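You operate a simulated robot arm through the tools that you are given. There is no shell and no other tool.

You run a simulated robot arm. Do the job below in one go: nothing can be reset, and whatever is moved stays where it is left.

## Task
Fix the lime board in the wooden tray, sand it with the 240 block and free it.
Fine: lay it lengthwise, slide the blue bar up against it before sanding, sand the whole top smooth, put the block back and slide the bar back afterwards. The other boards and blocks stay as they are.

It is judged by the outcome, as a careful person would: the job done as asked, and still so three seconds after it is handed in. It fails if anything else is knocked over, pushed out of place, dropped, spilled or broken.

## Robot
A 7-joint arm with a two-finger parallel gripper, fixed in place. Base frame: the origin is at the foot of the arm, x ahead of it, y to its left, z up; the work surface is at about z = 0.84. Readings come in m, rad, newtons and seconds.
Its first joint turns from -2.601 to 2.601 rad. Payload 3.43 kg.
Tool frame: the origin (TCP) lies between the finger pads and is the grasp point; the fingertips stand 0.03 m ahead of it; z points along the fingers, y is the line along which they close. Largest opening 0.094 m; finger width 0.028, thickness 0.01; the body of the gripper, 0.05 by 0.096 m, starts 0.055 m behind the TCP.
Orientation is that of the tool frame in the base frame, as a unit quaternion [w, x, y, z]. With the fingers straight down and closing along the base's y, the tool's x points along the base's -x, its y along +y and its z along -z.

## Interface
- The arm moves only by the tool nudge_tool. Its argument "rows" is a list of rows, each an object of numbers (a shift or turn left out is 0, a gripper value left out holds the last): "dx", "dy", "dz": the shift along the base's x, y, z in m; "rx", "ry", "rz": the turn, a rotation vector about the base's x, y, z in rad; "jaw": the finger opening in m, from 0 to 0.094. In form: [{"dx": .., "dy": .., "dz": .., "rx": .., "ry": .., "rz": .., "jaw": ..}, ...]. A call has 1 to 20 rows; each row shifts and turns the commanded pose from where the row before left it. A row lasts 0.2 s, in which the tool goes at most 0.05 m and 0.15 rad; a call with a longer step from one row to the next is refused whole, and so is a gripper value outside its range. Where a pose cannot be reached the arm comes as near as it can. A force on the tool above 50 N (or 10 N above the force at the start of the call, whichever is more), or a blocked arm, ends the call early, and 0.2 s more pass. Each finger travels about 0.045 m/s and halts on what it meets, pressing with about 34 N; the grip force reading is that of the motor and also rises with nothing between the fingers. The clock runs only during rows and for 0.2 s after the last one: add rows that do not move to give the fingers time. The reply holds the time, the measured pose of the TCP, the force on the tool along the base axes, the opening and the grip force, in the units named above and with some noise, with the torque about the TCP (base axes, N m) and any sound that the robot's microphone picked up.
- Cameras (640 x 400 px; columns grow to the right, rows downward): "scene" is fixed at [0.2134, 0.6338, 1.4582]; the picture's right is [-0.07, -1.00, 0.00], its down [-0.65, 0.05, -0.76] and it looks along [0.76, -0.06, -0.65] (base axes); focal length 255 px, centre (320, 200). "wrist" rides on the gripper at [0.076, 0.014, -0.102] in the tool frame; the picture's right is [-0.18, 0.98, 0.00], its down [-0.75, -0.14, -0.64] and it looks along [-0.63, -0.12, 0.77] (tool axes); focal length 243 px, centre (320, 200). There is no depth. A picture from a camera that has moved, and an enlarged one, comes with that camera's place and axes in the base frame and with its lens. The place of the scene camera against the robot may be out by one fixed shift of up to 0.025 m in any direction.
- snapshot(camera): a new picture of that camera. It takes no simulated time.
- enlarge(camera, box): a new picture of the part [left, top, right, bottom] of that camera's present view, enlarged. It takes no simulated time.
- hand_in(): hands the job in; it is judged then, once.

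Nothing tells you positions but the pictures and the camera data. Unless the task says otherwise, let go and move clear before handing in.

The tools are called after "Request:" by a JSON object that holds its "fn" and its "kwargs". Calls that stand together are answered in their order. nudge_tool: Moves the arm, as the interface text tells. Its arguments: {"type":"object","properties":{"rows":{"type":"array","items":{"type":"object","properties":{"dx":{"type":"number"},"dy":{"type":"number"},"dz":{"type":"number"},"rx":{"type":"number"},"ry":{"type":"number"},"rz":{"type":"number"},"jaw":{"type":"number"}}}}},"required":["rows"]} The other tools are called the same way: snapshot (camera) takes a picture; enlarge (camera, box) takes an enlarged picture of a part of a camera's view; hand_in () hands the job in.

At the start:

```text
t: 0.0
eef_pos: [0.9742, 0.1569, 1.1444]
tcp_rot: [0.0, 0.0, 1.0, 0.0]
ft_force: [-0.5, 0.2, 1.8]
moment: [-0.01, 0.0, -0.01]
gripper_width: 0.094
finger_force: 0.0
```

scene: 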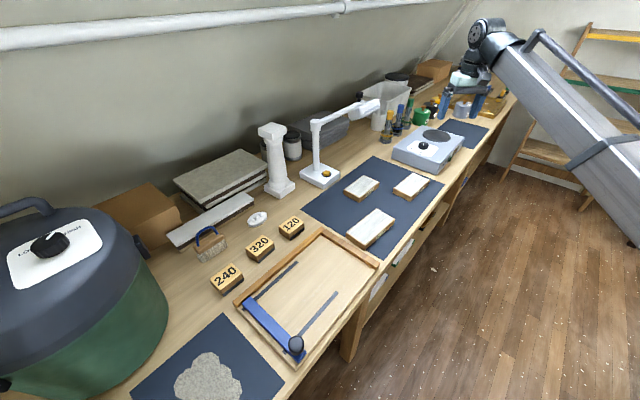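
wrist: 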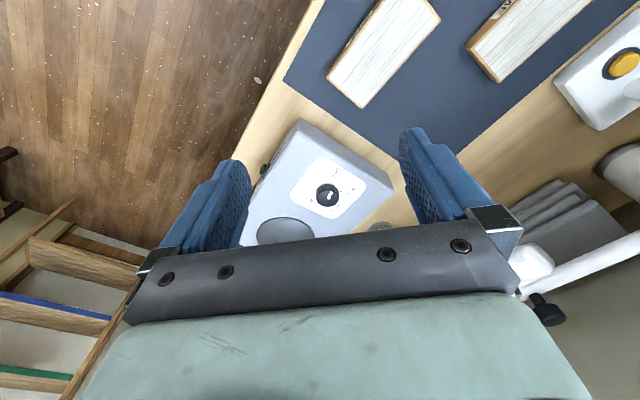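

I see a bench with a wooden tray holding a blue bar, three blocks marked 240, 320 and 120, and three boards on a dark mat. I'll enlarge the pictures to find out which board is the lime one and how the tray works.

Request:
{"fn": "enlarge", "kwargs": {"camera": "scene", "box": [300, 150, 460, 250]}}

Request:
{"fn": "enlarge", "kwargs": {"camera": "scene", "box": [200, 210, 400, 370]}}

Request:
{"fn": "enlarge", "kwargs": {"camera": "wrist", "box": [300, 0, 640, 200]}}

```text
4.00 times, centred on (380, 200) of scene
camera zoom: at [0.2134, 0.6338, 1.4582], right [-0.07, -1.0, 0.0], down [-0.65, 0.05, -0.76], along [0.76, -0.06, -0.65], focal length 1021 px, centre (80, 200)
```

zoom: 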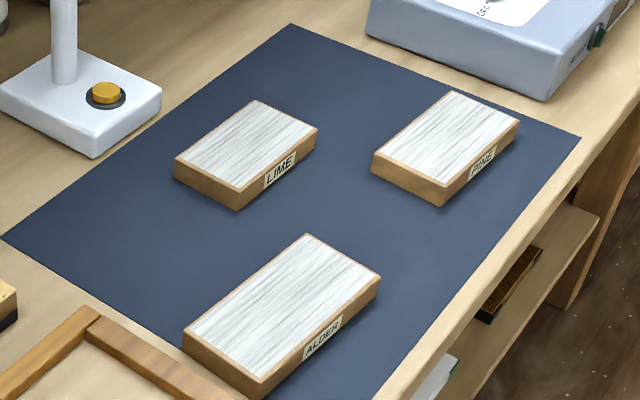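

```text
2.50 times, centred on (300, 290) of scene
camera zoom: at [0.2134, 0.6338, 1.4582], right [-0.07, -1.0, 0.0], down [-0.65, 0.05, -0.76], along [0.76, -0.06, -0.65], focal length 638 px, centre (370, -25)
```

zoom: 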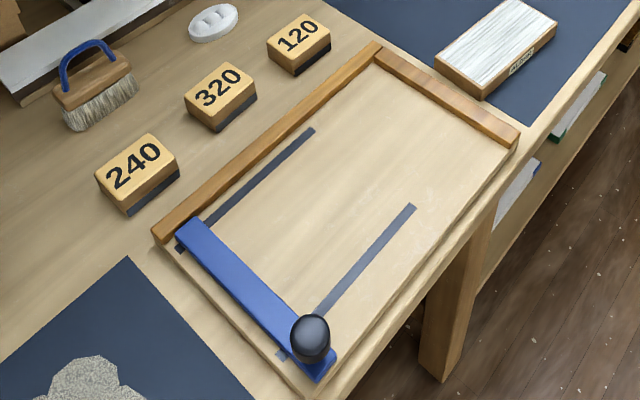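

```text
1.88 times, centred on (470, 100) of wrist
camera zoom: at [0.8995, 0.1718, 1.2477], right [0.18, 0.98, 0.0], down [0.75, -0.14, 0.64], along [0.63, -0.12, -0.77], focal length 457 px, centre (38, 388)
```

zoom: 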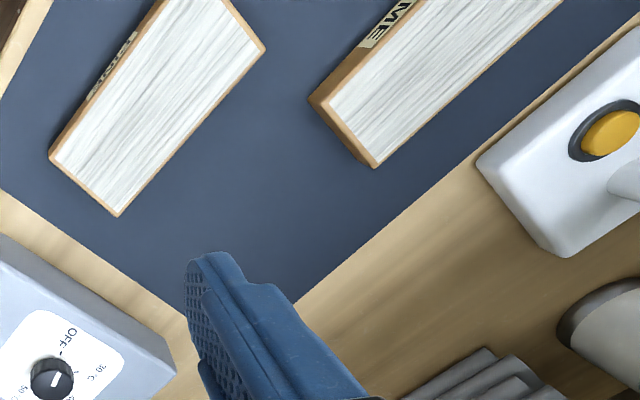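

The lime board is the one at the back left of the mat, at about (0.97, 0.42). It lies along the bench, which runs at 45° in the base frame. I'll raise the arm, turn the tool to match the bench and look again with the wrist camera.

Request:
{"fn": "nudge_tool", "kwargs": {"rows": [{"dx": -0.029, "dy": 0.032, "dz": 0.0, "rz": -0.131}, {"dx": -0.029, "dy": 0.032, "rz": -0.131}, {"dx": -0.029, "dy": 0.032, "rz": -0.131}, {"dx": -0.029, "dy": 0.032, "rz": -0.131}, {"dx": -0.029, "dy": 0.032, "rz": -0.131}, {"dx": -0.029, "dy": 0.032, "rz": -0.1304}, {}]}}

Request:
{"fn": "snapshot", "kwargs": {"camera": "wrist"}}

Request:
{"fn": "snapshot", "kwargs": {"camera": "scene"}}

```text
t: 1.6
eef_pos: [0.7993, 0.3503, 1.1468]
tcp_rot: [0.0, 0.383, 0.924, 0.0]
ft_force: [-0.3, -0.2, 0.3]
moment: [-0.03, 0.0, 0.03]
gripper_width: 0.094
finger_force: 0.2
```

```text
taken
camera wrist: at [0.7562, 0.4142, 1.2493], right [0.83, 0.56, 0.0], down [0.43, -0.63, 0.64], along [0.36, -0.53, -0.77], focal length 243 px, centre (320, 200)
```

wrist: 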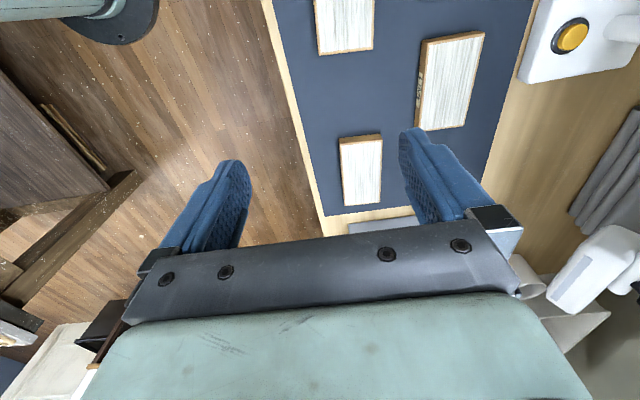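

```text
taken
```

scene: 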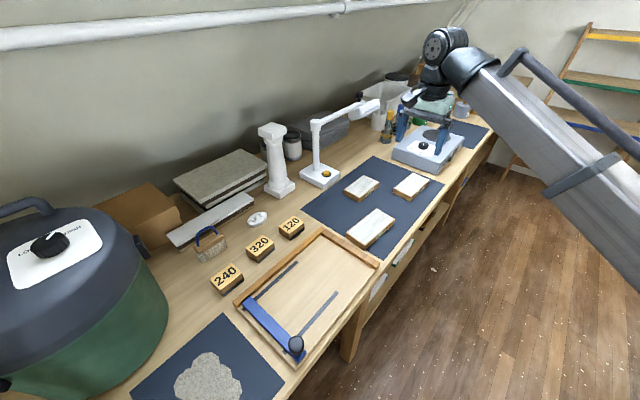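

The lime board is at the upper middle right of the wrist view. I'll enlarge that part to measure its corners and turn.

Request:
{"fn": "enlarge", "kwargs": {"camera": "wrist", "box": [380, 0, 540, 140]}}

Request:
{"fn": "enlarge", "kwargs": {"camera": "scene", "box": [380, 40, 500, 180]}}

```text
2.86 times, centred on (460, 70) of wrist
camera zoom: at [0.7562, 0.4142, 1.2493], right [0.83, 0.56, 0.0], down [0.43, -0.63, 0.64], along [0.36, -0.53, -0.77], focal length 693 px, centre (-80, 571)
```

zoom: 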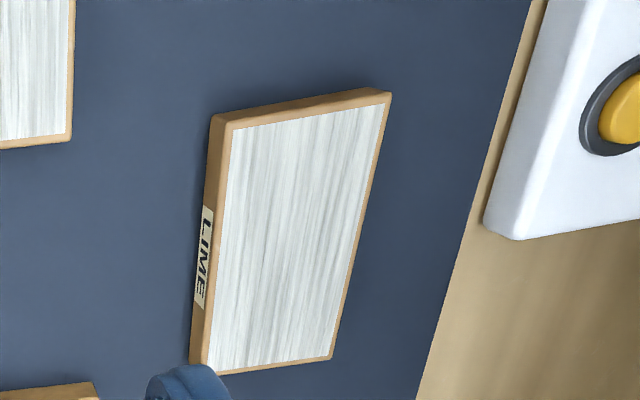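

```text
2.86 times, centred on (440, 110) of scene
camera zoom: at [0.2134, 0.6338, 1.4582], right [-0.07, -1.0, 0.0], down [-0.65, 0.05, -0.76], along [0.76, -0.06, -0.65], focal length 729 px, centre (-23, 457)
```

zoom: 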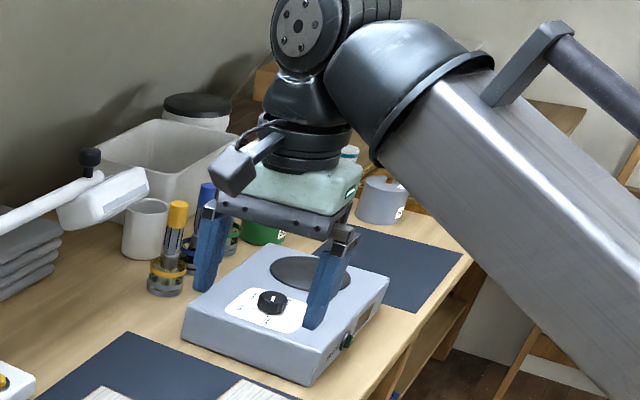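

By the wrist camera the lime board's centre is at about (0.970, 0.436), with its top near z = 0.87, lying at 45°. That is beyond the stated straight-down reach, so I'll test how far the arm really goes while staying high.

Request:
{"fn": "nudge_tool", "kwargs": {"rows": [{"dx": 0.03, "dy": 0.02, "dz": -0.02}, {"dx": 0.03, "dy": 0.02, "dz": -0.02}, {"dx": 0.03, "dy": 0.02, "dz": -0.02}, {"dx": 0.03, "dy": 0.02, "dz": -0.02}, {"dx": 0.03, "dy": 0.02, "dz": -0.02}, {}]}}

Request:
{"fn": "snapshot", "kwargs": {"camera": "scene"}}

Request:
{"fn": "snapshot", "kwargs": {"camera": "wrist"}}

```text
t: 3.0
eef_pos: [0.9509, 0.4507, 1.0455]
tcp_rot: [-0.001, 0.383, 0.924, 0.001]
ft_force: [0.4, 0.2, 0.3]
moment: [0.0, 0.03, 0.01]
gripper_width: 0.094
finger_force: 0.1
```

```text
taken
```

scene: 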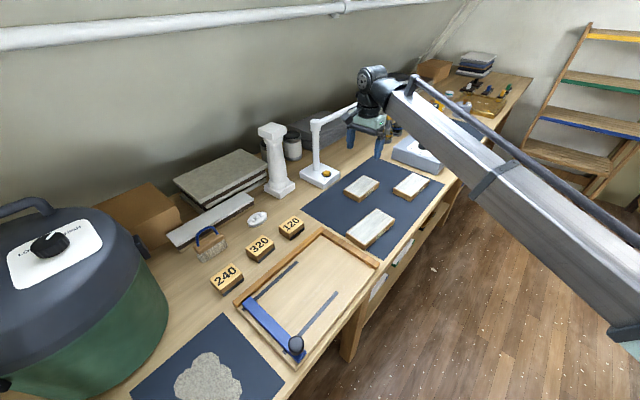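

```text
taken
camera wrist: at [0.9079, 0.5157, 1.1479], right [0.83, 0.56, 0.0], down [0.43, -0.63, 0.64], along [0.36, -0.53, -0.77], focal length 243 px, centre (320, 200)
```

wrist: 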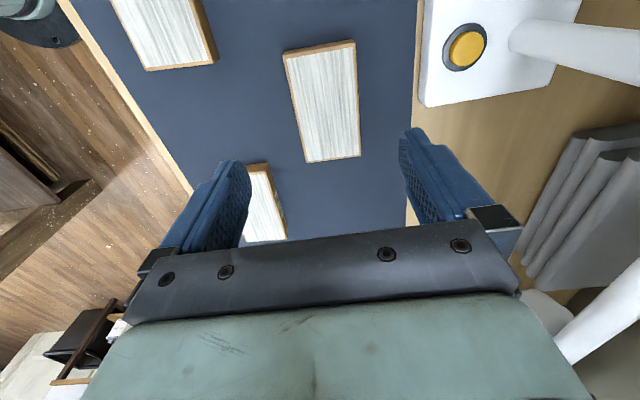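

The arm reached a radius of 1.05 m without trouble. Three wrist views agree on the board's centre, about (0.971, 0.437). I'll move over it and descend part way to check the alignment.

Request:
{"fn": "nudge_tool", "kwargs": {"rows": [{"dx": 0.01, "dy": -0.007, "dz": -0.02}, {"dx": 0.01, "dy": -0.007, "dz": -0.02}, {"dz": -0.025}, {"dz": -0.025}, {}]}}

Request:
{"fn": "snapshot", "kwargs": {"camera": "wrist"}}

Request:
{"fn": "enlarge", "kwargs": {"camera": "scene", "box": [300, 80, 460, 220]}}

```text
t: 4.2
eef_pos: [0.9717, 0.438, 0.9569]
tcp_rot: [0.0, 0.383, 0.924, 0.0]
ft_force: [0.1, 0.6, 0.8]
moment: [0.01, -0.01, 0.01]
gripper_width: 0.0941
finger_force: 0.1
```

```text
taken
camera wrist: at [0.9272, 0.502, 1.0594], right [0.83, 0.56, 0.0], down [0.43, -0.63, 0.64], along [0.36, -0.53, -0.77], focal length 243 px, centre (320, 200)
```

wrist: 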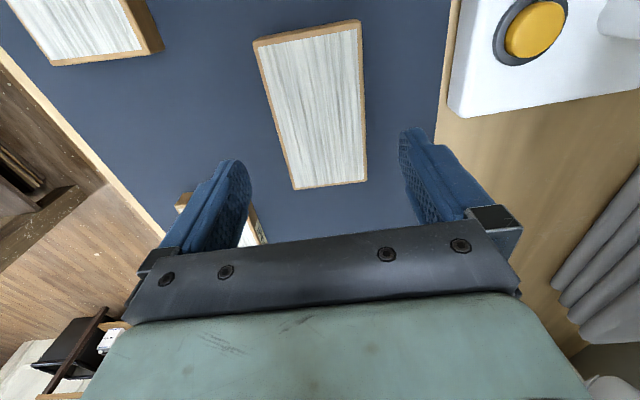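

```text
2.86 times, centred on (380, 150) of scene
camera zoom: at [0.2134, 0.6338, 1.4582], right [-0.07, -1.0, 0.0], down [-0.65, 0.05, -0.76], along [0.76, -0.06, -0.65], focal length 729 px, centre (149, 343)
```

zoom: 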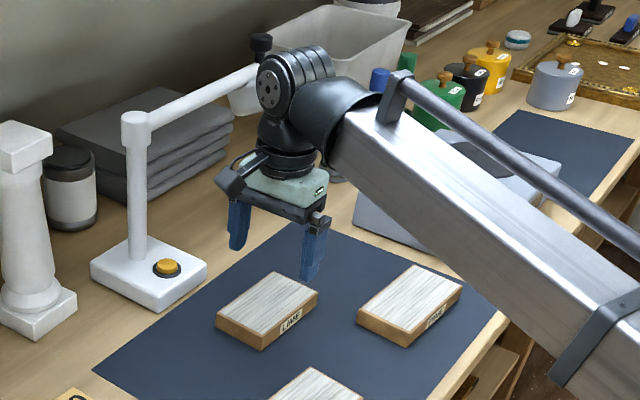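

The gripper is over the board's centre to within a millimetre or two. I'll descend so the fingertips are just above the mat, then check.

Request:
{"fn": "nudge_tool", "kwargs": {"rows": [{"dz": -0.02}, {"dz": -0.02}, {"dz": -0.02}, {"dz": -0.015}, {"dz": -0.004}, {}]}}

Request:
{"fn": "snapshot", "kwargs": {"camera": "wrist"}}

Request:
{"fn": "enlarge", "kwargs": {"camera": "scene", "box": [310, 130, 430, 220]}}

```text
t: 5.6
eef_pos: [0.9704, 0.4368, 0.8772]
tcp_rot: [0.0, 0.383, 0.924, 0.0]
ft_force: [0.2, -0.1, -0.7]
moment: [-0.02, 0.04, 0.01]
gripper_width: 0.094
finger_force: 0.1
```

```text
taken
camera wrist: at [0.9276, 0.5, 0.9788], right [0.83, 0.56, 0.0], down [0.43, -0.63, 0.64], along [0.36, -0.53, -0.77], focal length 243 px, centre (320, 200)
```

wrist: 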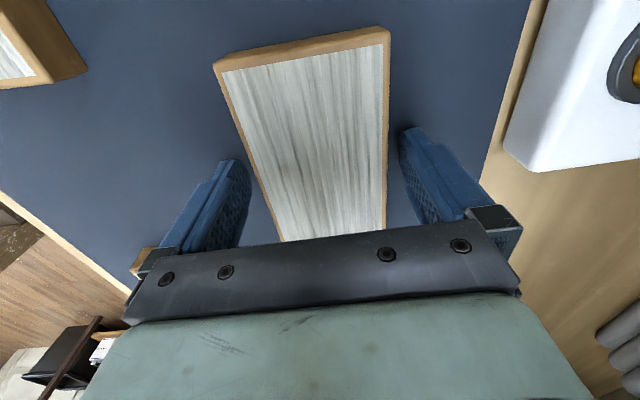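

```text
4.44 times, centred on (370, 175) of scene
camera zoom: at [0.2134, 0.6338, 1.4582], right [-0.07, -1.0, 0.0], down [-0.65, 0.05, -0.76], along [0.76, -0.06, -0.65], focal length 1135 px, centre (98, 311)
```

zoom: 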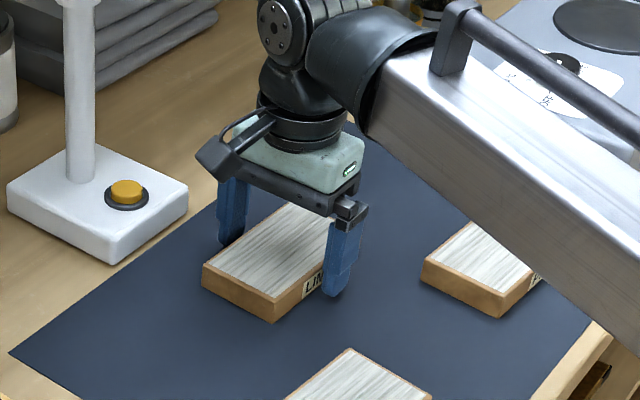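

The fingers straddle the lime board with room on both sides. I'll close on it now.

Request:
{"fn": "nudge_tool", "kwargs": {"rows": [{"jaw": 0.06}, {"jaw": 0.06}, {"jaw": 0.05}, {"jaw": 0.05}, {}]}}

Request:
{"fn": "snapshot", "kwargs": {"camera": "wrist"}}

```text
t: 6.8
eef_pos: [0.9704, 0.4369, 0.8761]
tcp_rot: [0.001, 0.383, 0.924, 0.0]
ft_force: [0.8, -0.6, 0.9]
moment: [0.03, -0.03, -0.07]
gripper_width: 0.0744
finger_force: 34.0
```

```text
taken
camera wrist: at [0.9276, 0.5, 0.9789], right [0.83, 0.56, 0.0], down [0.43, -0.63, 0.64], along [0.36, -0.53, -0.77], focal length 243 px, centre (320, 200)
```

wrist: 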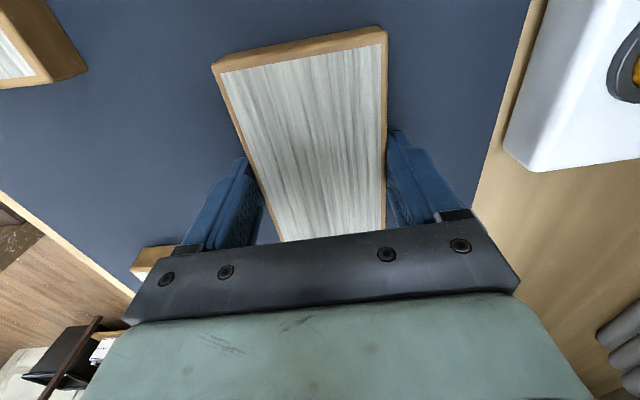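

I have the board, and it measures 0.0744 m across. I'll lift it straight up and check that it hangs level.

Request:
{"fn": "nudge_tool", "kwargs": {"rows": [{"dz": 0.01}, {"dz": 0.02}, {"dz": 0.03}, {"dz": 0.04}, {"dz": 0.04}, {}]}}

Request:
{"fn": "snapshot", "kwargs": {"camera": "wrist"}}

Request:
{"fn": "enlarge", "kwargs": {"camera": "scene", "box": [310, 100, 470, 220]}}

```text
t: 8.2
eef_pos: [0.9708, 0.437, 1.0186]
tcp_rot: [-0.001, 0.383, 0.924, 0.0]
ft_force: [-0.4, 0.4, -1.3]
moment: [0.0, -0.01, -0.01]
gripper_width: 0.0746
finger_force: 34.0
```

```text
taken
camera wrist: at [0.9275, 0.5008, 1.1204], right [0.83, 0.56, 0.0], down [0.43, -0.63, 0.64], along [0.36, -0.53, -0.77], focal length 243 px, centre (320, 200)
```

wrist: 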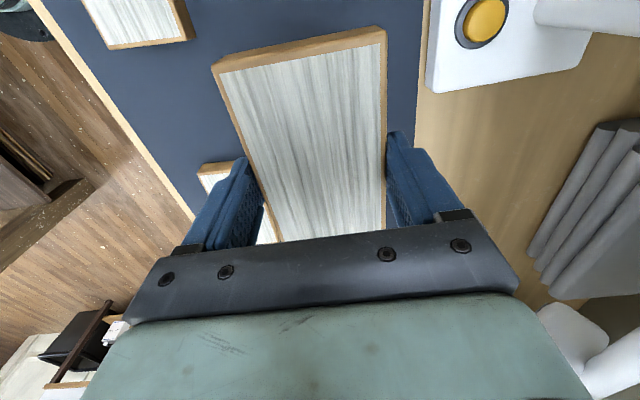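

```text
3.33 times, centred on (390, 160) of scene
camera zoom: at [0.2134, 0.6338, 1.4582], right [-0.07, -1.0, 0.0], down [-0.65, 0.05, -0.76], along [0.76, -0.06, -0.65], focal length 851 px, centre (87, 333)
```

zoom: 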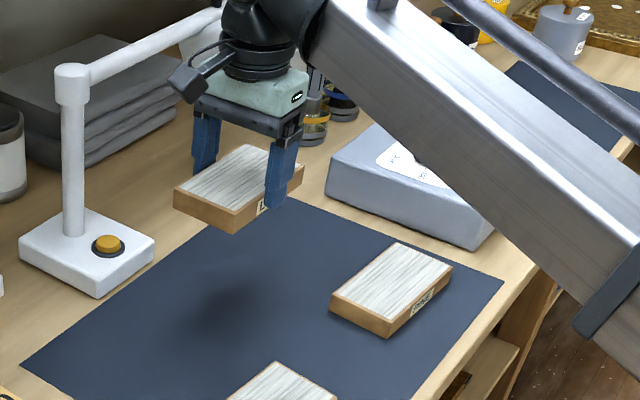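

The board hangs level. I'll enlarge the wrist view to learn exactly how it sits in the fingers.

Request:
{"fn": "enlarge", "kwargs": {"camera": "wrist", "box": [180, 10, 420, 250]}}

Request:
{"fn": "enlarge", "kwargs": {"camera": "scene", "box": [340, 120, 400, 165]}}

```text
1.67 times, centred on (300, 130) of wrist
camera zoom: at [0.9275, 0.5008, 1.1204], right [0.83, 0.56, 0.0], down [0.43, -0.63, 0.64], along [0.36, -0.53, -0.77], focal length 404 px, centre (353, 317)
```

zoom: 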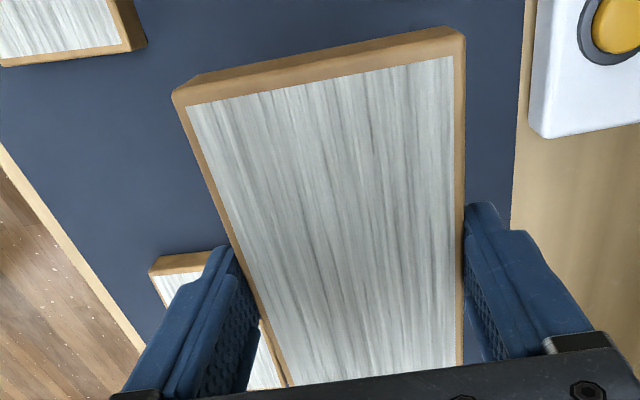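

```text
8.89 times, centred on (370, 142) of scene
camera zoom: at [0.2134, 0.6338, 1.4582], right [-0.07, -1.0, 0.0], down [-0.65, 0.05, -0.76], along [0.76, -0.06, -0.65], focal length 2269 px, centre (-124, 711)
```

zoom: 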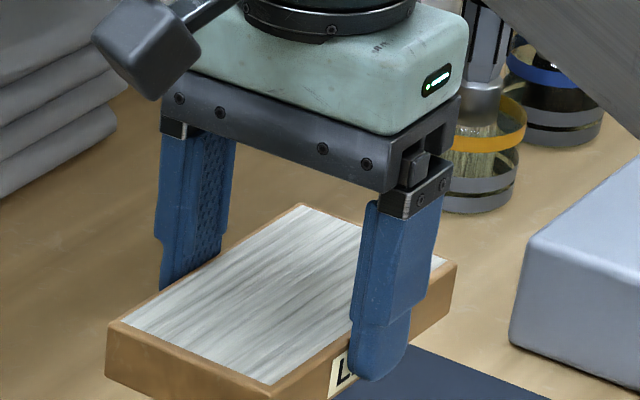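

The board's top is about 0.014 m below the TCP, its underside is 0.036 m below, and its ends are at about ±0.063 m. I'll carry it high to a spot beside the tray where the wrist camera can see the tray's end stop.

Request:
{"fn": "nudge_tool", "kwargs": {"rows": [{"dx": -0.02, "dy": 0.0, "dz": 0.02}, {"dx": -0.04, "dy": 0.002, "dz": 0.02}, {"dx": -0.04, "dy": 0.002, "dz": 0.02}, {"dx": -0.04, "dy": 0.002, "dz": 0.02}, {"dx": -0.04, "dy": 0.002, "dz": 0.02}, {"dx": -0.04, "dy": 0.002, "dz": 0.02}, {"dx": -0.04, "dy": 0.002, "dz": 0.01}, {"dx": -0.04, "dy": 0.002}, {"dx": -0.04, "dy": 0.002}, {"dx": -0.04, "dy": 0.002}, {"dx": -0.04, "dy": 0.002}, {"dx": -0.02, "dy": 0.002}, {}]}}

Request:
{"fn": "snapshot", "kwargs": {"camera": "wrist"}}

Request:
{"fn": "snapshot", "kwargs": {"camera": "scene"}}

```text
t: 11.0
eef_pos: [0.539, 0.465, 1.1247]
tcp_rot: [0.002, 0.382, 0.924, 0.004]
ft_force: [0.2, -0.9, -1.3]
moment: [0.03, 0.02, 0.03]
gripper_width: 0.0744
finger_force: 33.8
out of reach, approached as far as the arm can: row 10, 11, 12
```

```text
taken
camera wrist: at [0.4937, 0.5279, 1.2276], right [0.83, 0.56, 0.01], down [0.43, -0.64, 0.64], along [0.37, -0.52, -0.77], focal length 243 px, centre (320, 200)
```

wrist: 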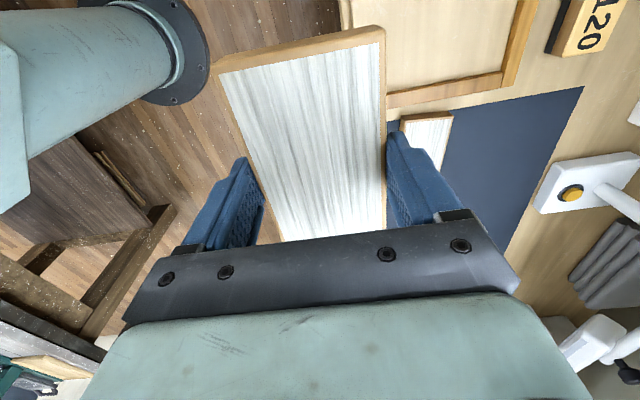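

```text
taken
```

scene: 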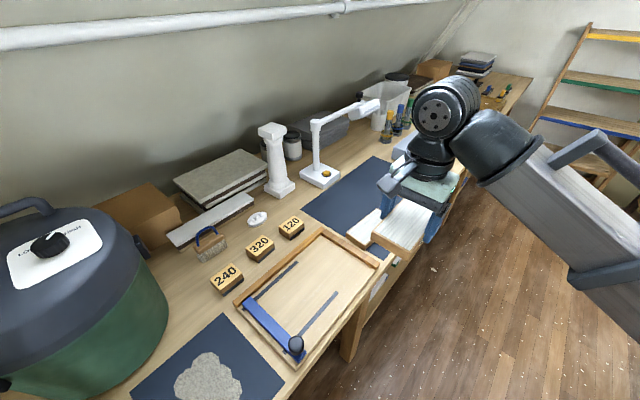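

I'm at the inner limit of reach, but the tray's end stop and the 120 block show on the right of the wrist view. I'll enlarge those.

Request:
{"fn": "enlarge", "kwargs": {"camera": "wrist", "box": [330, 0, 640, 190]}}

Request:
{"fn": "enlarge", "kwargs": {"camera": "scene", "box": [220, 210, 400, 370]}}

```text
2.06 times, centred on (485, 95) of wrist
camera zoom: at [0.4937, 0.5279, 1.2276], right [0.83, 0.56, 0.01], down [0.43, -0.64, 0.64], along [0.37, -0.52, -0.77], focal length 501 px, centre (-21, 417)
```

zoom: 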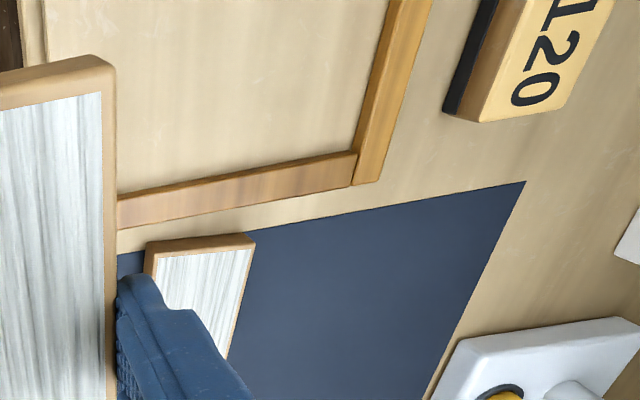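

```text
2.50 times, centred on (310, 290) of scene
camera zoom: at [0.2134, 0.6338, 1.4582], right [-0.07, -1.0, 0.0], down [-0.65, 0.05, -0.76], along [0.76, -0.06, -0.65], focal length 638 px, centre (345, -25)
```

zoom: 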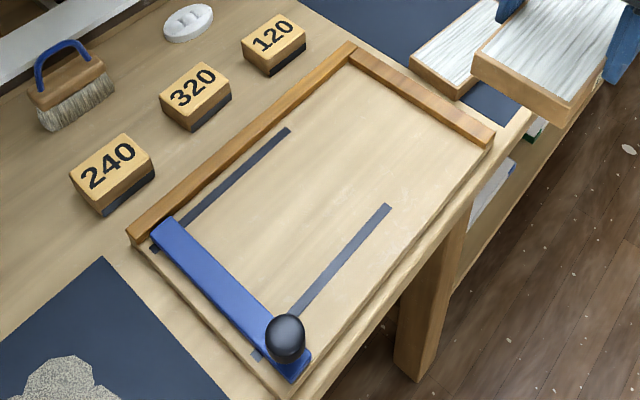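

I'll take a closer look at the corner and floor of the tray to get its height and the position of the stop.

Request:
{"fn": "enlarge", "kwargs": {"camera": "wrist", "box": [380, 50, 540, 130]}}

Request:
{"fn": "enlarge", "kwargs": {"camera": "scene", "box": [300, 220, 390, 280]}}

Request:
{"fn": "enlarge", "kwargs": {"camera": "scene", "box": [225, 280, 315, 370]}}

```text
4.00 times, centred on (460, 90) of wrist
camera zoom: at [0.4937, 0.5279, 1.2276], right [0.83, 0.56, 0.01], down [0.43, -0.64, 0.64], along [0.37, -0.52, -0.77], focal length 970 px, centre (-240, 640)
```

zoom: 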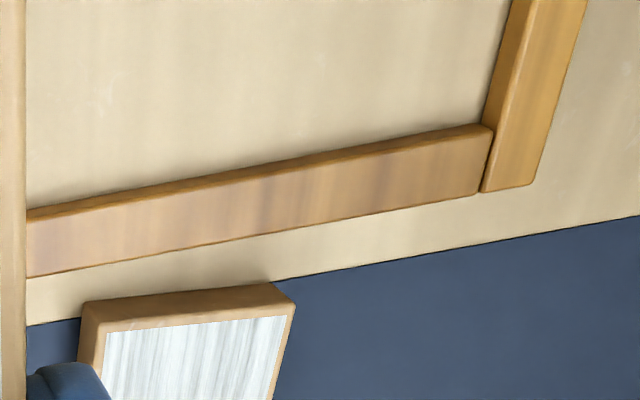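

```text
6.67 times, centred on (345, 250) of scene
camera zoom: at [0.2134, 0.6338, 1.4582], right [-0.07, -1.0, 0.0], down [-0.65, 0.05, -0.76], along [0.76, -0.06, -0.65], focal length 1702 px, centre (153, -133)
```

zoom: 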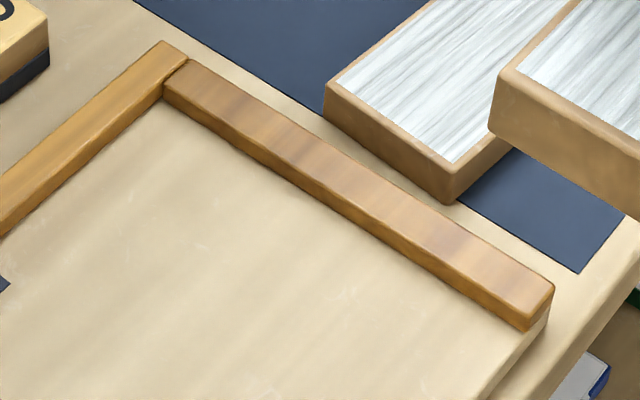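

```text
4.44 times, centred on (270, 325) of scene
camera zoom: at [0.2134, 0.6338, 1.4582], right [-0.07, -1.0, 0.0], down [-0.65, 0.05, -0.76], along [0.76, -0.06, -0.65], focal length 1135 px, centre (542, -356)
```

zoom: 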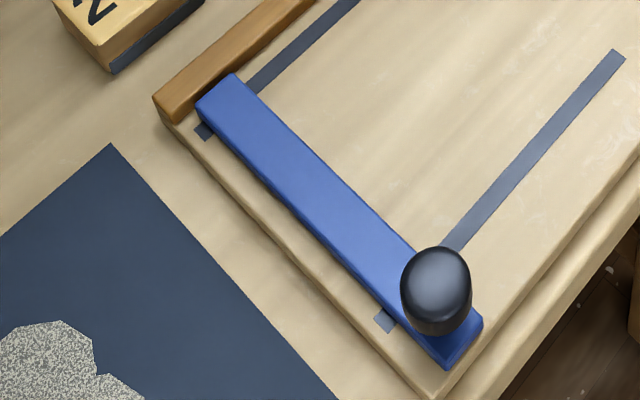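

The stop's inner face is at about e = 0.097, where e is the bench-long axis (1,-1)/√2 and n is (1,1)/√2. The floor should be near z = 0.855. I'll hover the board over its place at e = 0.022, n = 0.866, which is about (0.628, 0.597).

Request:
{"fn": "nudge_tool", "kwargs": {"rows": [{"dx": 0.024, "dy": 0.0345, "dz": -0.01}, {"dx": 0.024, "dy": 0.0345, "dz": -0.02}, {"dx": 0.024, "dy": 0.0345, "dz": -0.02}, {"dx": 0.024, "dy": 0.0345, "dz": -0.02}, {}]}}

Request:
{"fn": "snapshot", "kwargs": {"camera": "scene"}}

Request:
{"fn": "snapshot", "kwargs": {"camera": "wrist"}}

```text
t: 12.2
eef_pos: [0.6347, 0.6007, 1.0508]
tcp_rot: [0.001, 0.383, 0.924, 0.0]
ft_force: [-0.6, 0.7, -1.2]
moment: [-0.01, -0.03, 0.01]
gripper_width: 0.0743
finger_force: 34.1
```

```text
taken
```

scene: 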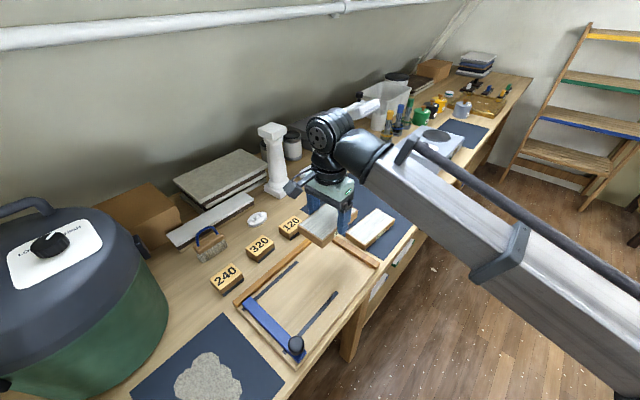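

```text
taken
camera wrist: at [0.5914, 0.6644, 1.1534], right [0.83, 0.56, 0.0], down [0.43, -0.63, 0.64], along [0.36, -0.53, -0.77], focal length 243 px, centre (320, 200)
```

wrist: 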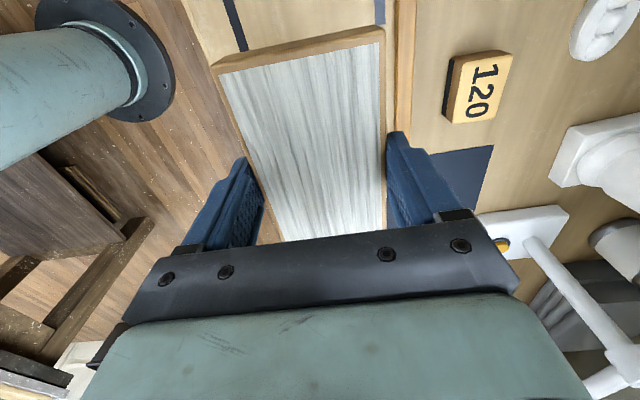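

The slots end at e ≈ -0.024 and are centred on n ≈ 0.872, so the board is nearly in line already. I'll lower it to about 1.5 cm above the floor.

Request:
{"fn": "nudge_tool", "kwargs": {"rows": [{"dx": -0.002, "dz": -0.03}, {"dx": -0.001, "dz": -0.03}, {"dz": -0.03}, {"dz": -0.03}, {"dz": -0.02}, {}]}}

Request:
{"fn": "snapshot", "kwargs": {"camera": "wrist"}}

Request:
{"fn": "enlarge", "kwargs": {"camera": "scene", "box": [250, 180, 410, 300]}}

```text
t: 13.6
eef_pos: [0.6307, 0.6026, 0.9171]
tcp_rot: [0.0, 0.383, 0.924, 0.0]
ft_force: [0.0, -0.7, -1.3]
moment: [0.02, 0.03, -0.02]
gripper_width: 0.0742
finger_force: 33.7
```

```text
taken
camera wrist: at [0.5875, 0.6661, 1.0195], right [0.83, 0.56, 0.0], down [0.43, -0.63, 0.64], along [0.36, -0.53, -0.77], focal length 243 px, centre (320, 200)
```

wrist: 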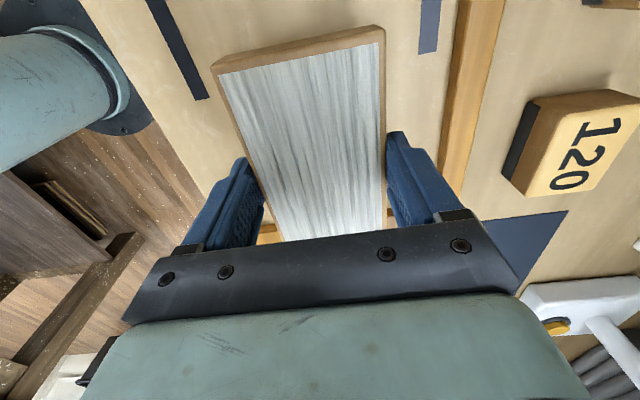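

```text
3.33 times, centred on (330, 240) of scene
camera zoom: at [0.2134, 0.6338, 1.4582], right [-0.07, -1.0, 0.0], down [-0.65, 0.05, -0.76], along [0.76, -0.06, -0.65], focal length 851 px, centre (287, 67)
```

zoom: 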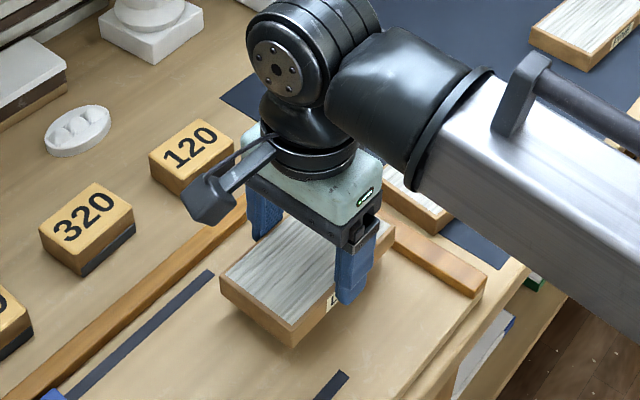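

The board is 1 to 2 cm above the tray floor, which I now put at z ≈ 0.855 to 0.865. I'll lower it in small steps and watch for contact.

Request:
{"fn": "nudge_tool", "kwargs": {"rows": [{"dz": -0.005}, {"dz": -0.005}, {"dz": -0.002}, {}]}}

```text
t: 14.6
eef_pos: [0.6322, 0.6015, 0.903]
tcp_rot: [0.0, 0.383, 0.924, 0.0]
ft_force: [-0.3, 0.0, -1.0]
moment: [0.03, 0.02, -0.02]
gripper_width: 0.0741
finger_force: 34.0
```

Request:
{"fn": "nudge_tool", "kwargs": {"rows": [{"dz": -0.002}, {"dz": -0.002}, {}]}}

Request:
{"fn": "enlarge", "kwargs": {"camera": "scene", "box": [290, 210, 380, 270]}}

```text
t: 15.4
eef_pos: [0.6312, 0.6012, 0.9007]
tcp_rot: [0.0, 0.383, 0.924, 0.001]
ft_force: [-0.9, -0.6, -1.9]
moment: [-0.01, 0.02, 0.0]
gripper_width: 0.0742
finger_force: 34.6
```

```text
6.67 times, centred on (335, 240) of scene
camera zoom: at [0.2134, 0.6338, 1.4582], right [-0.07, -1.0, 0.0], down [-0.65, 0.05, -0.76], along [0.76, -0.06, -0.65], focal length 1702 px, centre (220, -67)
```

zoom: 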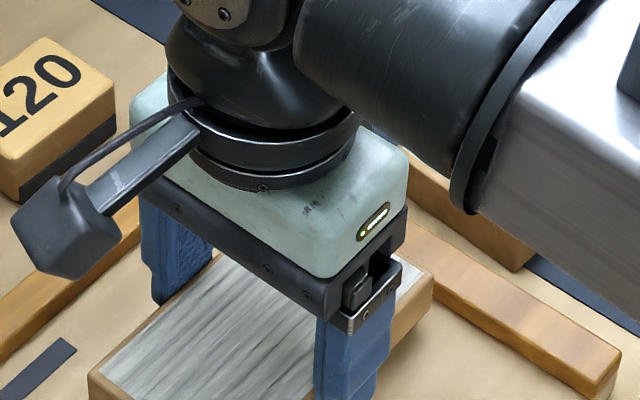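

Request:
{"fn": "nudge_tool", "kwargs": {"rows": [{"dz": -0.002}, {"dz": -0.002}, {}]}}

Request:
{"fn": "enlarge", "kwargs": {"camera": "scene", "box": [270, 220, 390, 300]}}

```text
t: 16.2
eef_pos: [0.6327, 0.6025, 0.8971]
tcp_rot: [-0.001, 0.383, 0.924, 0.001]
ft_force: [0.2, 0.5, -1.1]
moment: [-0.03, 0.0, 0.05]
gripper_width: 0.0744
finger_force: 33.6
```

```text
5.00 times, centred on (330, 260) of scene
camera zoom: at [0.2134, 0.6338, 1.4582], right [-0.07, -1.0, 0.0], down [-0.65, 0.05, -0.76], along [0.76, -0.06, -0.65], focal length 1276 px, centre (270, -100)
```

zoom: 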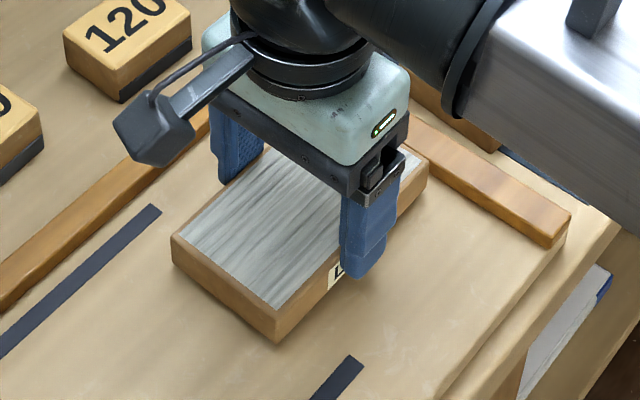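

The board is very close to the floor now. I'll keep stepping down until the force shows contact.

Request:
{"fn": "nudge_tool", "kwargs": {"rows": [{"dz": -0.002}, {}]}}

Request:
{"fn": "nudge_tool", "kwargs": {"rows": [{"dz": -0.002}, {}]}}

```text
t: 16.8
eef_pos: [0.6321, 0.6026, 0.8935]
tcp_rot: [0.0, 0.383, 0.924, 0.0]
ft_force: [-0.1, 0.0, -0.8]
moment: [0.01, 0.02, 0.01]
gripper_width: 0.0741
finger_force: 33.8
```

```text
t: 17.4
eef_pos: [0.6316, 0.6014, 0.8925]
tcp_rot: [0.001, 0.382, 0.924, 0.0]
ft_force: [0.1, 1.4, 5.0]
moment: [-0.15, 0.0, -0.09]
gripper_width: 0.074
finger_force: 33.7
```

Contact came at TCP z ≈ 0.8925, so the floor is near 0.856. I'll ease off 1 mm and slide the board toward the end stop, watching the force.

Request:
{"fn": "nudge_tool", "kwargs": {"rows": [{"dz": 0.001}, {"dx": 0.0014, "dy": -0.0014}, {"dx": 0.0014, "dy": -0.0014}, {}]}}

Request:
{"fn": "nudge_tool", "kwargs": {"rows": [{"dx": 0.0014, "dy": -0.0014}, {}]}}

Request:
{"fn": "enlarge", "kwargs": {"camera": "scene", "box": [310, 210, 390, 270]}}

```text
t: 18.4
eef_pos: [0.6345, 0.6, 0.8921]
tcp_rot: [0.0, 0.382, 0.924, 0.0]
ft_force: [0.4, -0.3, -1.3]
moment: [0.01, -0.01, 0.01]
gripper_width: 0.074
finger_force: 33.7
```

```text
t: 19.0
eef_pos: [0.636, 0.5971, 0.8915]
tcp_rot: [0.0, 0.383, 0.924, 0.0]
ft_force: [0.3, 0.0, -1.8]
moment: [-0.03, 0.04, 0.01]
gripper_width: 0.0743
finger_force: 34.0
```

```text
6.67 times, centred on (350, 240) of scene
camera zoom: at [0.2134, 0.6338, 1.4582], right [-0.07, -1.0, 0.0], down [-0.65, 0.05, -0.76], along [0.76, -0.06, -0.65], focal length 1702 px, centre (120, -67)
```

zoom: 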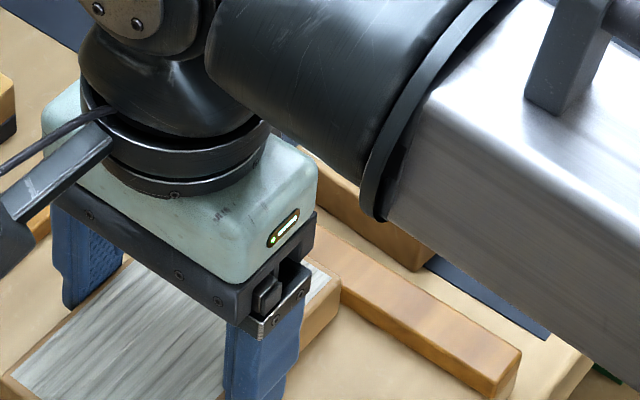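

Request:
{"fn": "nudge_tool", "kwargs": {"rows": [{"dx": 0.001, "dy": -0.001}, {}]}}

Request:
{"fn": "nudge_tool", "kwargs": {"rows": [{"dx": 0.001, "dy": -0.001}, {}]}}

Request:
{"fn": "nudge_tool", "kwargs": {"rows": [{"dx": 0.001, "dy": -0.001}, {}]}}

```text
t: 19.6
eef_pos: [0.6371, 0.5972, 0.8933]
tcp_rot: [0.0, 0.382, 0.924, 0.0]
ft_force: [0.3, 0.4, -1.6]
moment: [-0.01, -0.01, 0.01]
gripper_width: 0.0741
finger_force: 34.0
```

```text
t: 20.2
eef_pos: [0.6373, 0.595, 0.8922]
tcp_rot: [0.0, 0.382, 0.924, 0.001]
ft_force: [-0.8, 0.8, -0.4]
moment: [-0.01, 0.0, -0.01]
gripper_width: 0.0745
finger_force: 34.5
```

```text
t: 20.8
eef_pos: [0.6388, 0.5965, 0.8928]
tcp_rot: [0.001, 0.382, 0.924, 0.001]
ft_force: [-2.6, 0.2, -2.1]
moment: [0.02, 0.03, 0.0]
gripper_width: 0.0739
finger_force: 34.1
```

Request:
{"fn": "nudge_tool", "kwargs": {"rows": [{"dx": 0.001, "dy": -0.001}, {}]}}

Request:
{"fn": "enlarge", "kwargs": {"camera": "scene", "box": [310, 210, 390, 270]}}

```text
t: 21.4
eef_pos: [0.639, 0.596, 0.8943]
tcp_rot: [-0.001, 0.382, 0.924, 0.0]
ft_force: [-11.1, 7.8, -0.8]
moment: [0.21, 0.34, 0.29]
gripper_width: 0.0744
finger_force: 34.6
```

```text
6.67 times, centred on (350, 240) of scene
camera zoom: at [0.2134, 0.6338, 1.4582], right [-0.07, -1.0, 0.0], down [-0.65, 0.05, -0.76], along [0.76, -0.06, -0.65], focal length 1702 px, centre (120, -67)
```

zoom: 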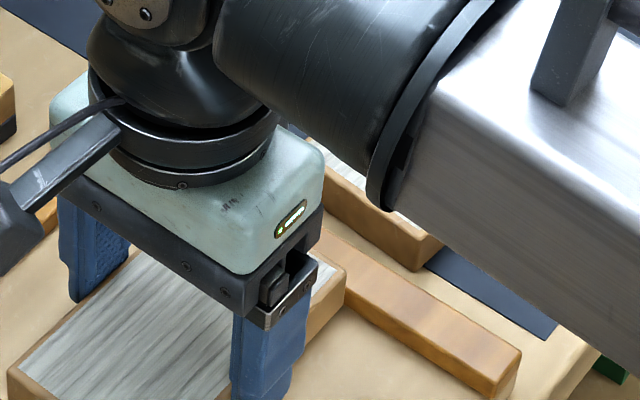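

The board's end is against the stop. I'll ease back a touch, set it down onto the floor and open the fingers.

Request:
{"fn": "nudge_tool", "kwargs": {"rows": [{"dx": -0.0007, "dy": 0.0007}, {"dz": -0.001}, {}]}}

```text
t: 22.2
eef_pos: [0.6395, 0.5954, 0.8927]
tcp_rot: [0.001, 0.383, 0.924, -0.001]
ft_force: [-3.9, 4.2, 0.4]
moment: [0.12, 0.02, 0.25]
gripper_width: 0.0741
finger_force: 33.7
```

Request:
{"fn": "nudge_tool", "kwargs": {"rows": [{"dz": -0.0007}, {"jaw": 0.09}, {"jaw": 0.094}, {}, {}]}}

Request:
{"fn": "snapshot", "kwargs": {"camera": "wrist"}}

Request:
{"fn": "enlarge", "kwargs": {"camera": "scene", "box": [270, 210, 390, 300]}}

```text
t: 23.4
eef_pos: [0.6393, 0.5945, 0.893]
tcp_rot: [0.0, 0.383, 0.924, 0.0]
ft_force: [0.8, 0.8, -0.3]
moment: [0.02, -0.01, 0.01]
gripper_width: 0.0939
finger_force: 0.0
```

```text
taken
camera wrist: at [0.5961, 0.6586, 0.9947], right [0.83, 0.56, 0.0], down [0.43, -0.63, 0.64], along [0.36, -0.53, -0.77], focal length 243 px, centre (320, 200)
```

wrist: 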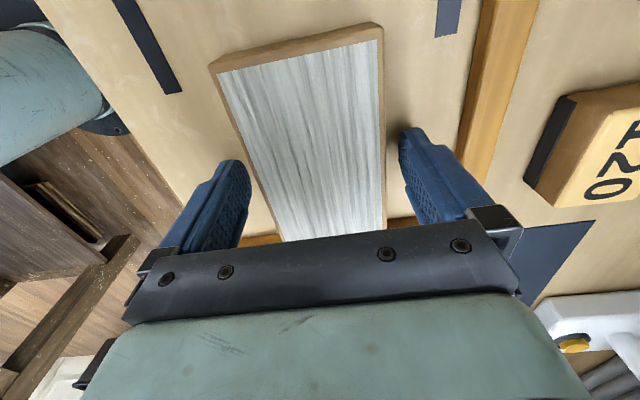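

```text
4.44 times, centred on (330, 255) of scene
camera zoom: at [0.2134, 0.6338, 1.4582], right [-0.07, -1.0, 0.0], down [-0.65, 0.05, -0.76], along [0.76, -0.06, -0.65], focal length 1135 px, centre (276, -44)
```

zoom: 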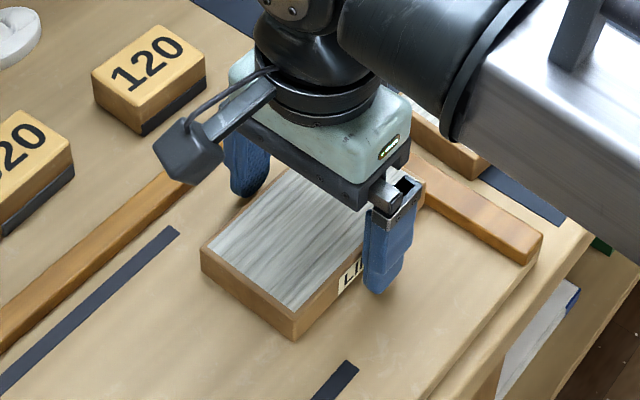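

The board now lies lengthwise against the stop and the fingers are free. I'll rise and move over the blue bar to look at it.

Request:
{"fn": "nudge_tool", "kwargs": {"rows": [{"dz": 0.03}, {"dz": 0.04}, {"dz": 0.045}, {"dz": 0.045}, {"dx": -0.033, "dy": 0.033}, {"dx": -0.033, "dy": 0.033}, {"dx": -0.033, "dy": 0.033}, {"dx": -0.033, "dy": 0.033}, {"dx": -0.033, "dy": 0.033}, {}]}}

Request:
{"fn": "snapshot", "kwargs": {"camera": "wrist"}}

Request:
{"fn": "snapshot", "kwargs": {"camera": "scene"}}

```text
t: 25.6
eef_pos: [0.4731, 0.7624, 1.0512]
tcp_rot: [0.0, 0.382, 0.924, 0.001]
ft_force: [1.2, -0.1, 0.2]
moment: [-0.01, -0.01, 0.01]
gripper_width: 0.0939
finger_force: 0.0
```

```text
taken
camera wrist: at [0.4302, 0.8255, 1.154], right [0.83, 0.56, 0.0], down [0.43, -0.63, 0.64], along [0.36, -0.53, -0.77], focal length 243 px, centre (320, 200)
```

wrist: 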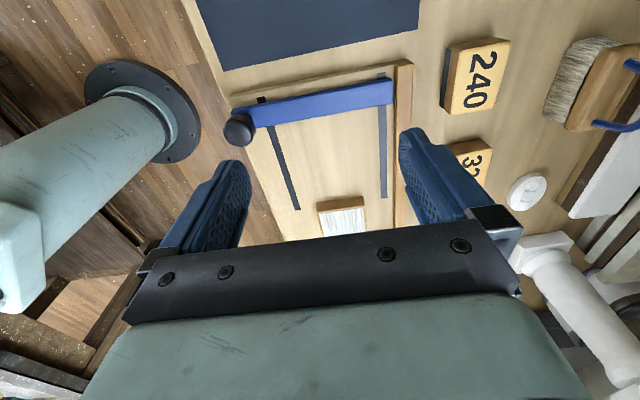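

```text
taken
```

scene: 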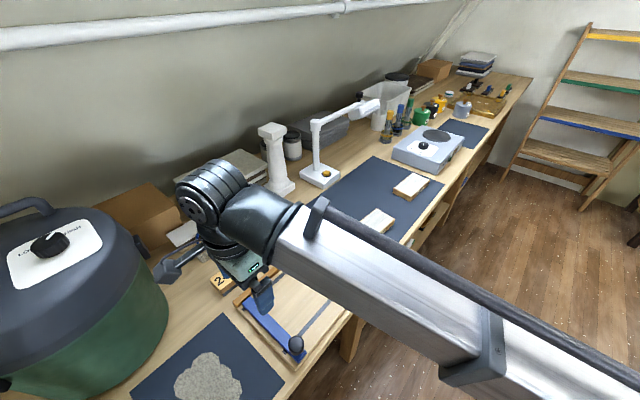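

This view shows the bar, its knob and the 240 block. I'll enlarge each one.

Request:
{"fn": "enlarge", "kwargs": {"camera": "wrist", "box": [210, 55, 410, 180]}}

Request:
{"fn": "enlarge", "kwargs": {"camera": "wrist", "box": [420, 20, 540, 200]}}

Request:
{"fn": "enlarge", "kwargs": {"camera": "wrist", "box": [270, 160, 410, 240]}}

```text
3.20 times, centred on (310, 118) of wrist
camera zoom: at [0.4302, 0.8255, 1.154], right [0.83, 0.56, 0.0], down [0.43, -0.63, 0.64], along [0.36, -0.53, -0.77], focal length 776 px, centre (352, 464)
```

zoom: 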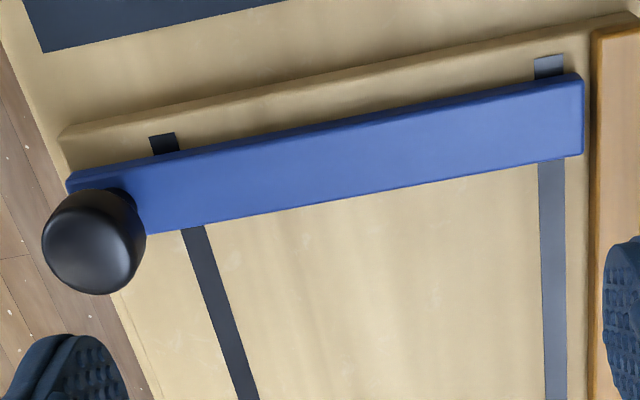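

```text
2.22 times, centred on (480, 110) of wrist
camera zoom: at [0.4302, 0.8255, 1.154], right [0.83, 0.56, 0.0], down [0.43, -0.63, 0.64], along [0.36, -0.53, -0.77], focal length 539 px, centre (-36, 400)
```

zoom: 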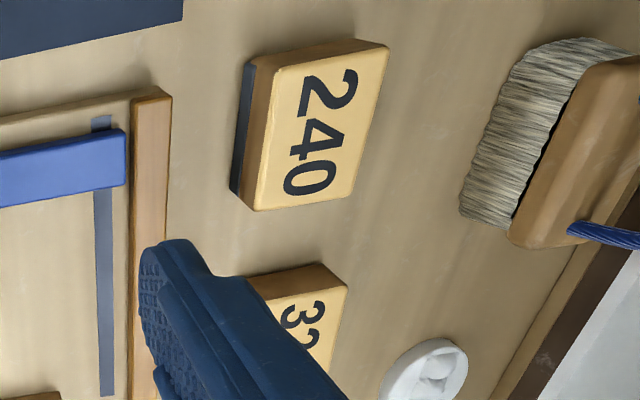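

```text
4.57 times, centred on (340, 200) of wrist
camera zoom: at [0.4302, 0.8255, 1.154], right [0.83, 0.56, 0.0], down [0.43, -0.63, 0.64], along [0.36, -0.53, -0.77], focal length 1109 px, centre (229, 200)
```

zoom: 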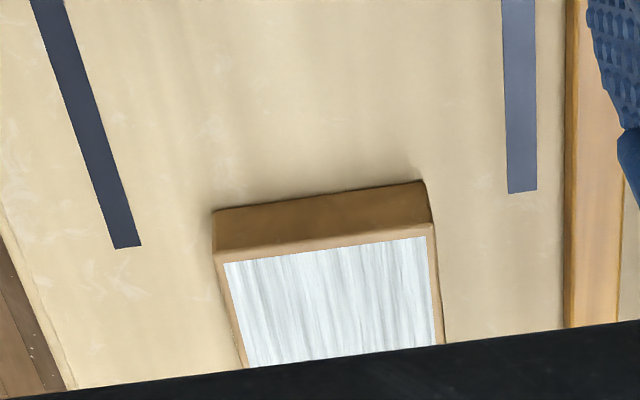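

The bar spans e = -0.199 to -0.176. Its knob, about 35 mm across, is centred near e = -0.188, n = 0.782, z = 0.905. I'll move above the knob and check from there.

Request:
{"fn": "nudge_tool", "kwargs": {"rows": [{"dx": -0.0176, "dy": -0.0256, "jaw": 0.08}, {"dx": -0.0176, "dy": -0.0256}, {"dx": -0.0175, "dy": -0.0257}, {"dz": -0.03}, {"dz": -0.03}, {}]}}

Request:
{"fn": "snapshot", "kwargs": {"camera": "wrist"}}

Request:
{"fn": "enlarge", "kwargs": {"camera": "scene", "box": [210, 240, 370, 380]}}

```text
t: 27.0
eef_pos: [0.4227, 0.6817, 0.9921]
tcp_rot: [0.0, 0.382, 0.924, 0.0]
ft_force: [-0.4, -0.1, -0.3]
moment: [-0.02, 0.02, -0.01]
gripper_width: 0.0802
finger_force: 0.1
```

```text
taken
camera wrist: at [0.3797, 0.7457, 1.0948], right [0.83, 0.56, 0.0], down [0.43, -0.63, 0.64], along [0.36, -0.53, -0.77], focal length 243 px, centre (320, 200)
```

wrist: 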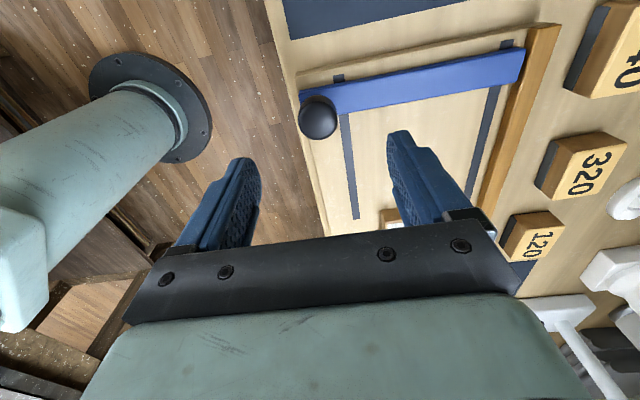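

```text
2.86 times, centred on (290, 310) of scene
camera zoom: at [0.2134, 0.6338, 1.4582], right [-0.07, -1.0, 0.0], down [-0.65, 0.05, -0.76], along [0.76, -0.06, -0.65], focal length 729 px, centre (406, -114)
```

zoom: 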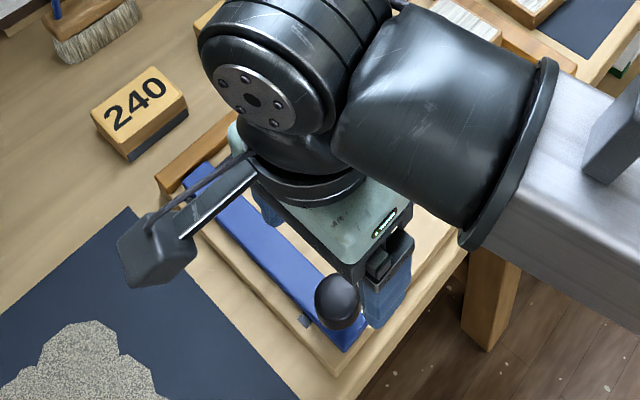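

Both views put the knob at e ≈ -0.186, n ≈ 0.780, z ≈ 0.90. I'll lower the open fingers around it, with the tips staying above the bar's top.

Request:
{"fn": "nudge_tool", "kwargs": {"rows": [{"dx": -0.0028, "dy": 0.0014, "dz": -0.02}, {"dz": -0.02}, {"dz": -0.02}, {"dz": -0.015}, {"dz": -0.005}, {}]}}

Request:
{"fn": "snapshot", "kwargs": {"camera": "wrist"}}

Request:
{"fn": "enlarge", "kwargs": {"camera": "scene", "box": [240, 280, 360, 380]}}

```text
t: 28.4
eef_pos: [0.4198, 0.6845, 0.913]
tcp_rot: [0.0, 0.383, 0.924, 0.0]
ft_force: [-0.4, 1.2, -0.1]
moment: [0.01, 0.0, 0.0]
gripper_width: 0.08
finger_force: 0.0
```

```text
taken
camera wrist: at [0.3767, 0.748, 1.0147], right [0.83, 0.56, 0.0], down [0.43, -0.63, 0.64], along [0.36, -0.53, -0.77], focal length 243 px, centre (320, 200)
```

wrist: 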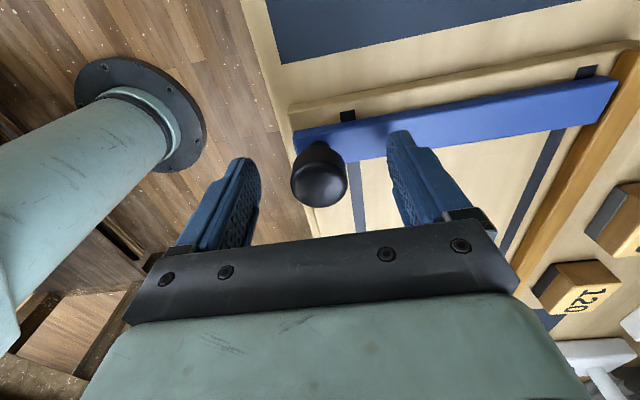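

```text
4.00 times, centred on (300, 330) of scene
camera zoom: at [0.2134, 0.6338, 1.4582], right [-0.07, -1.0, 0.0], down [-0.65, 0.05, -0.76], along [0.76, -0.06, -0.65], focal length 1021 px, centre (400, -320)
```

zoom: 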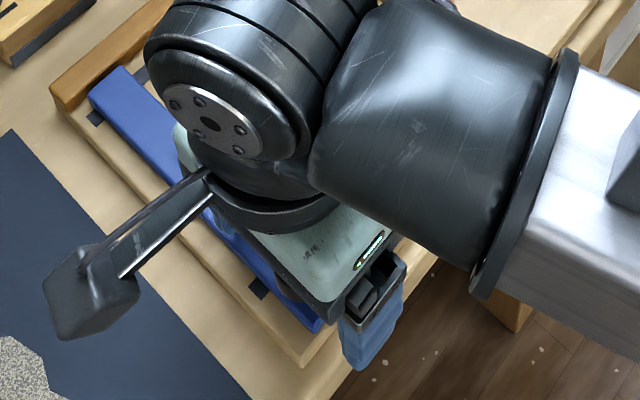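

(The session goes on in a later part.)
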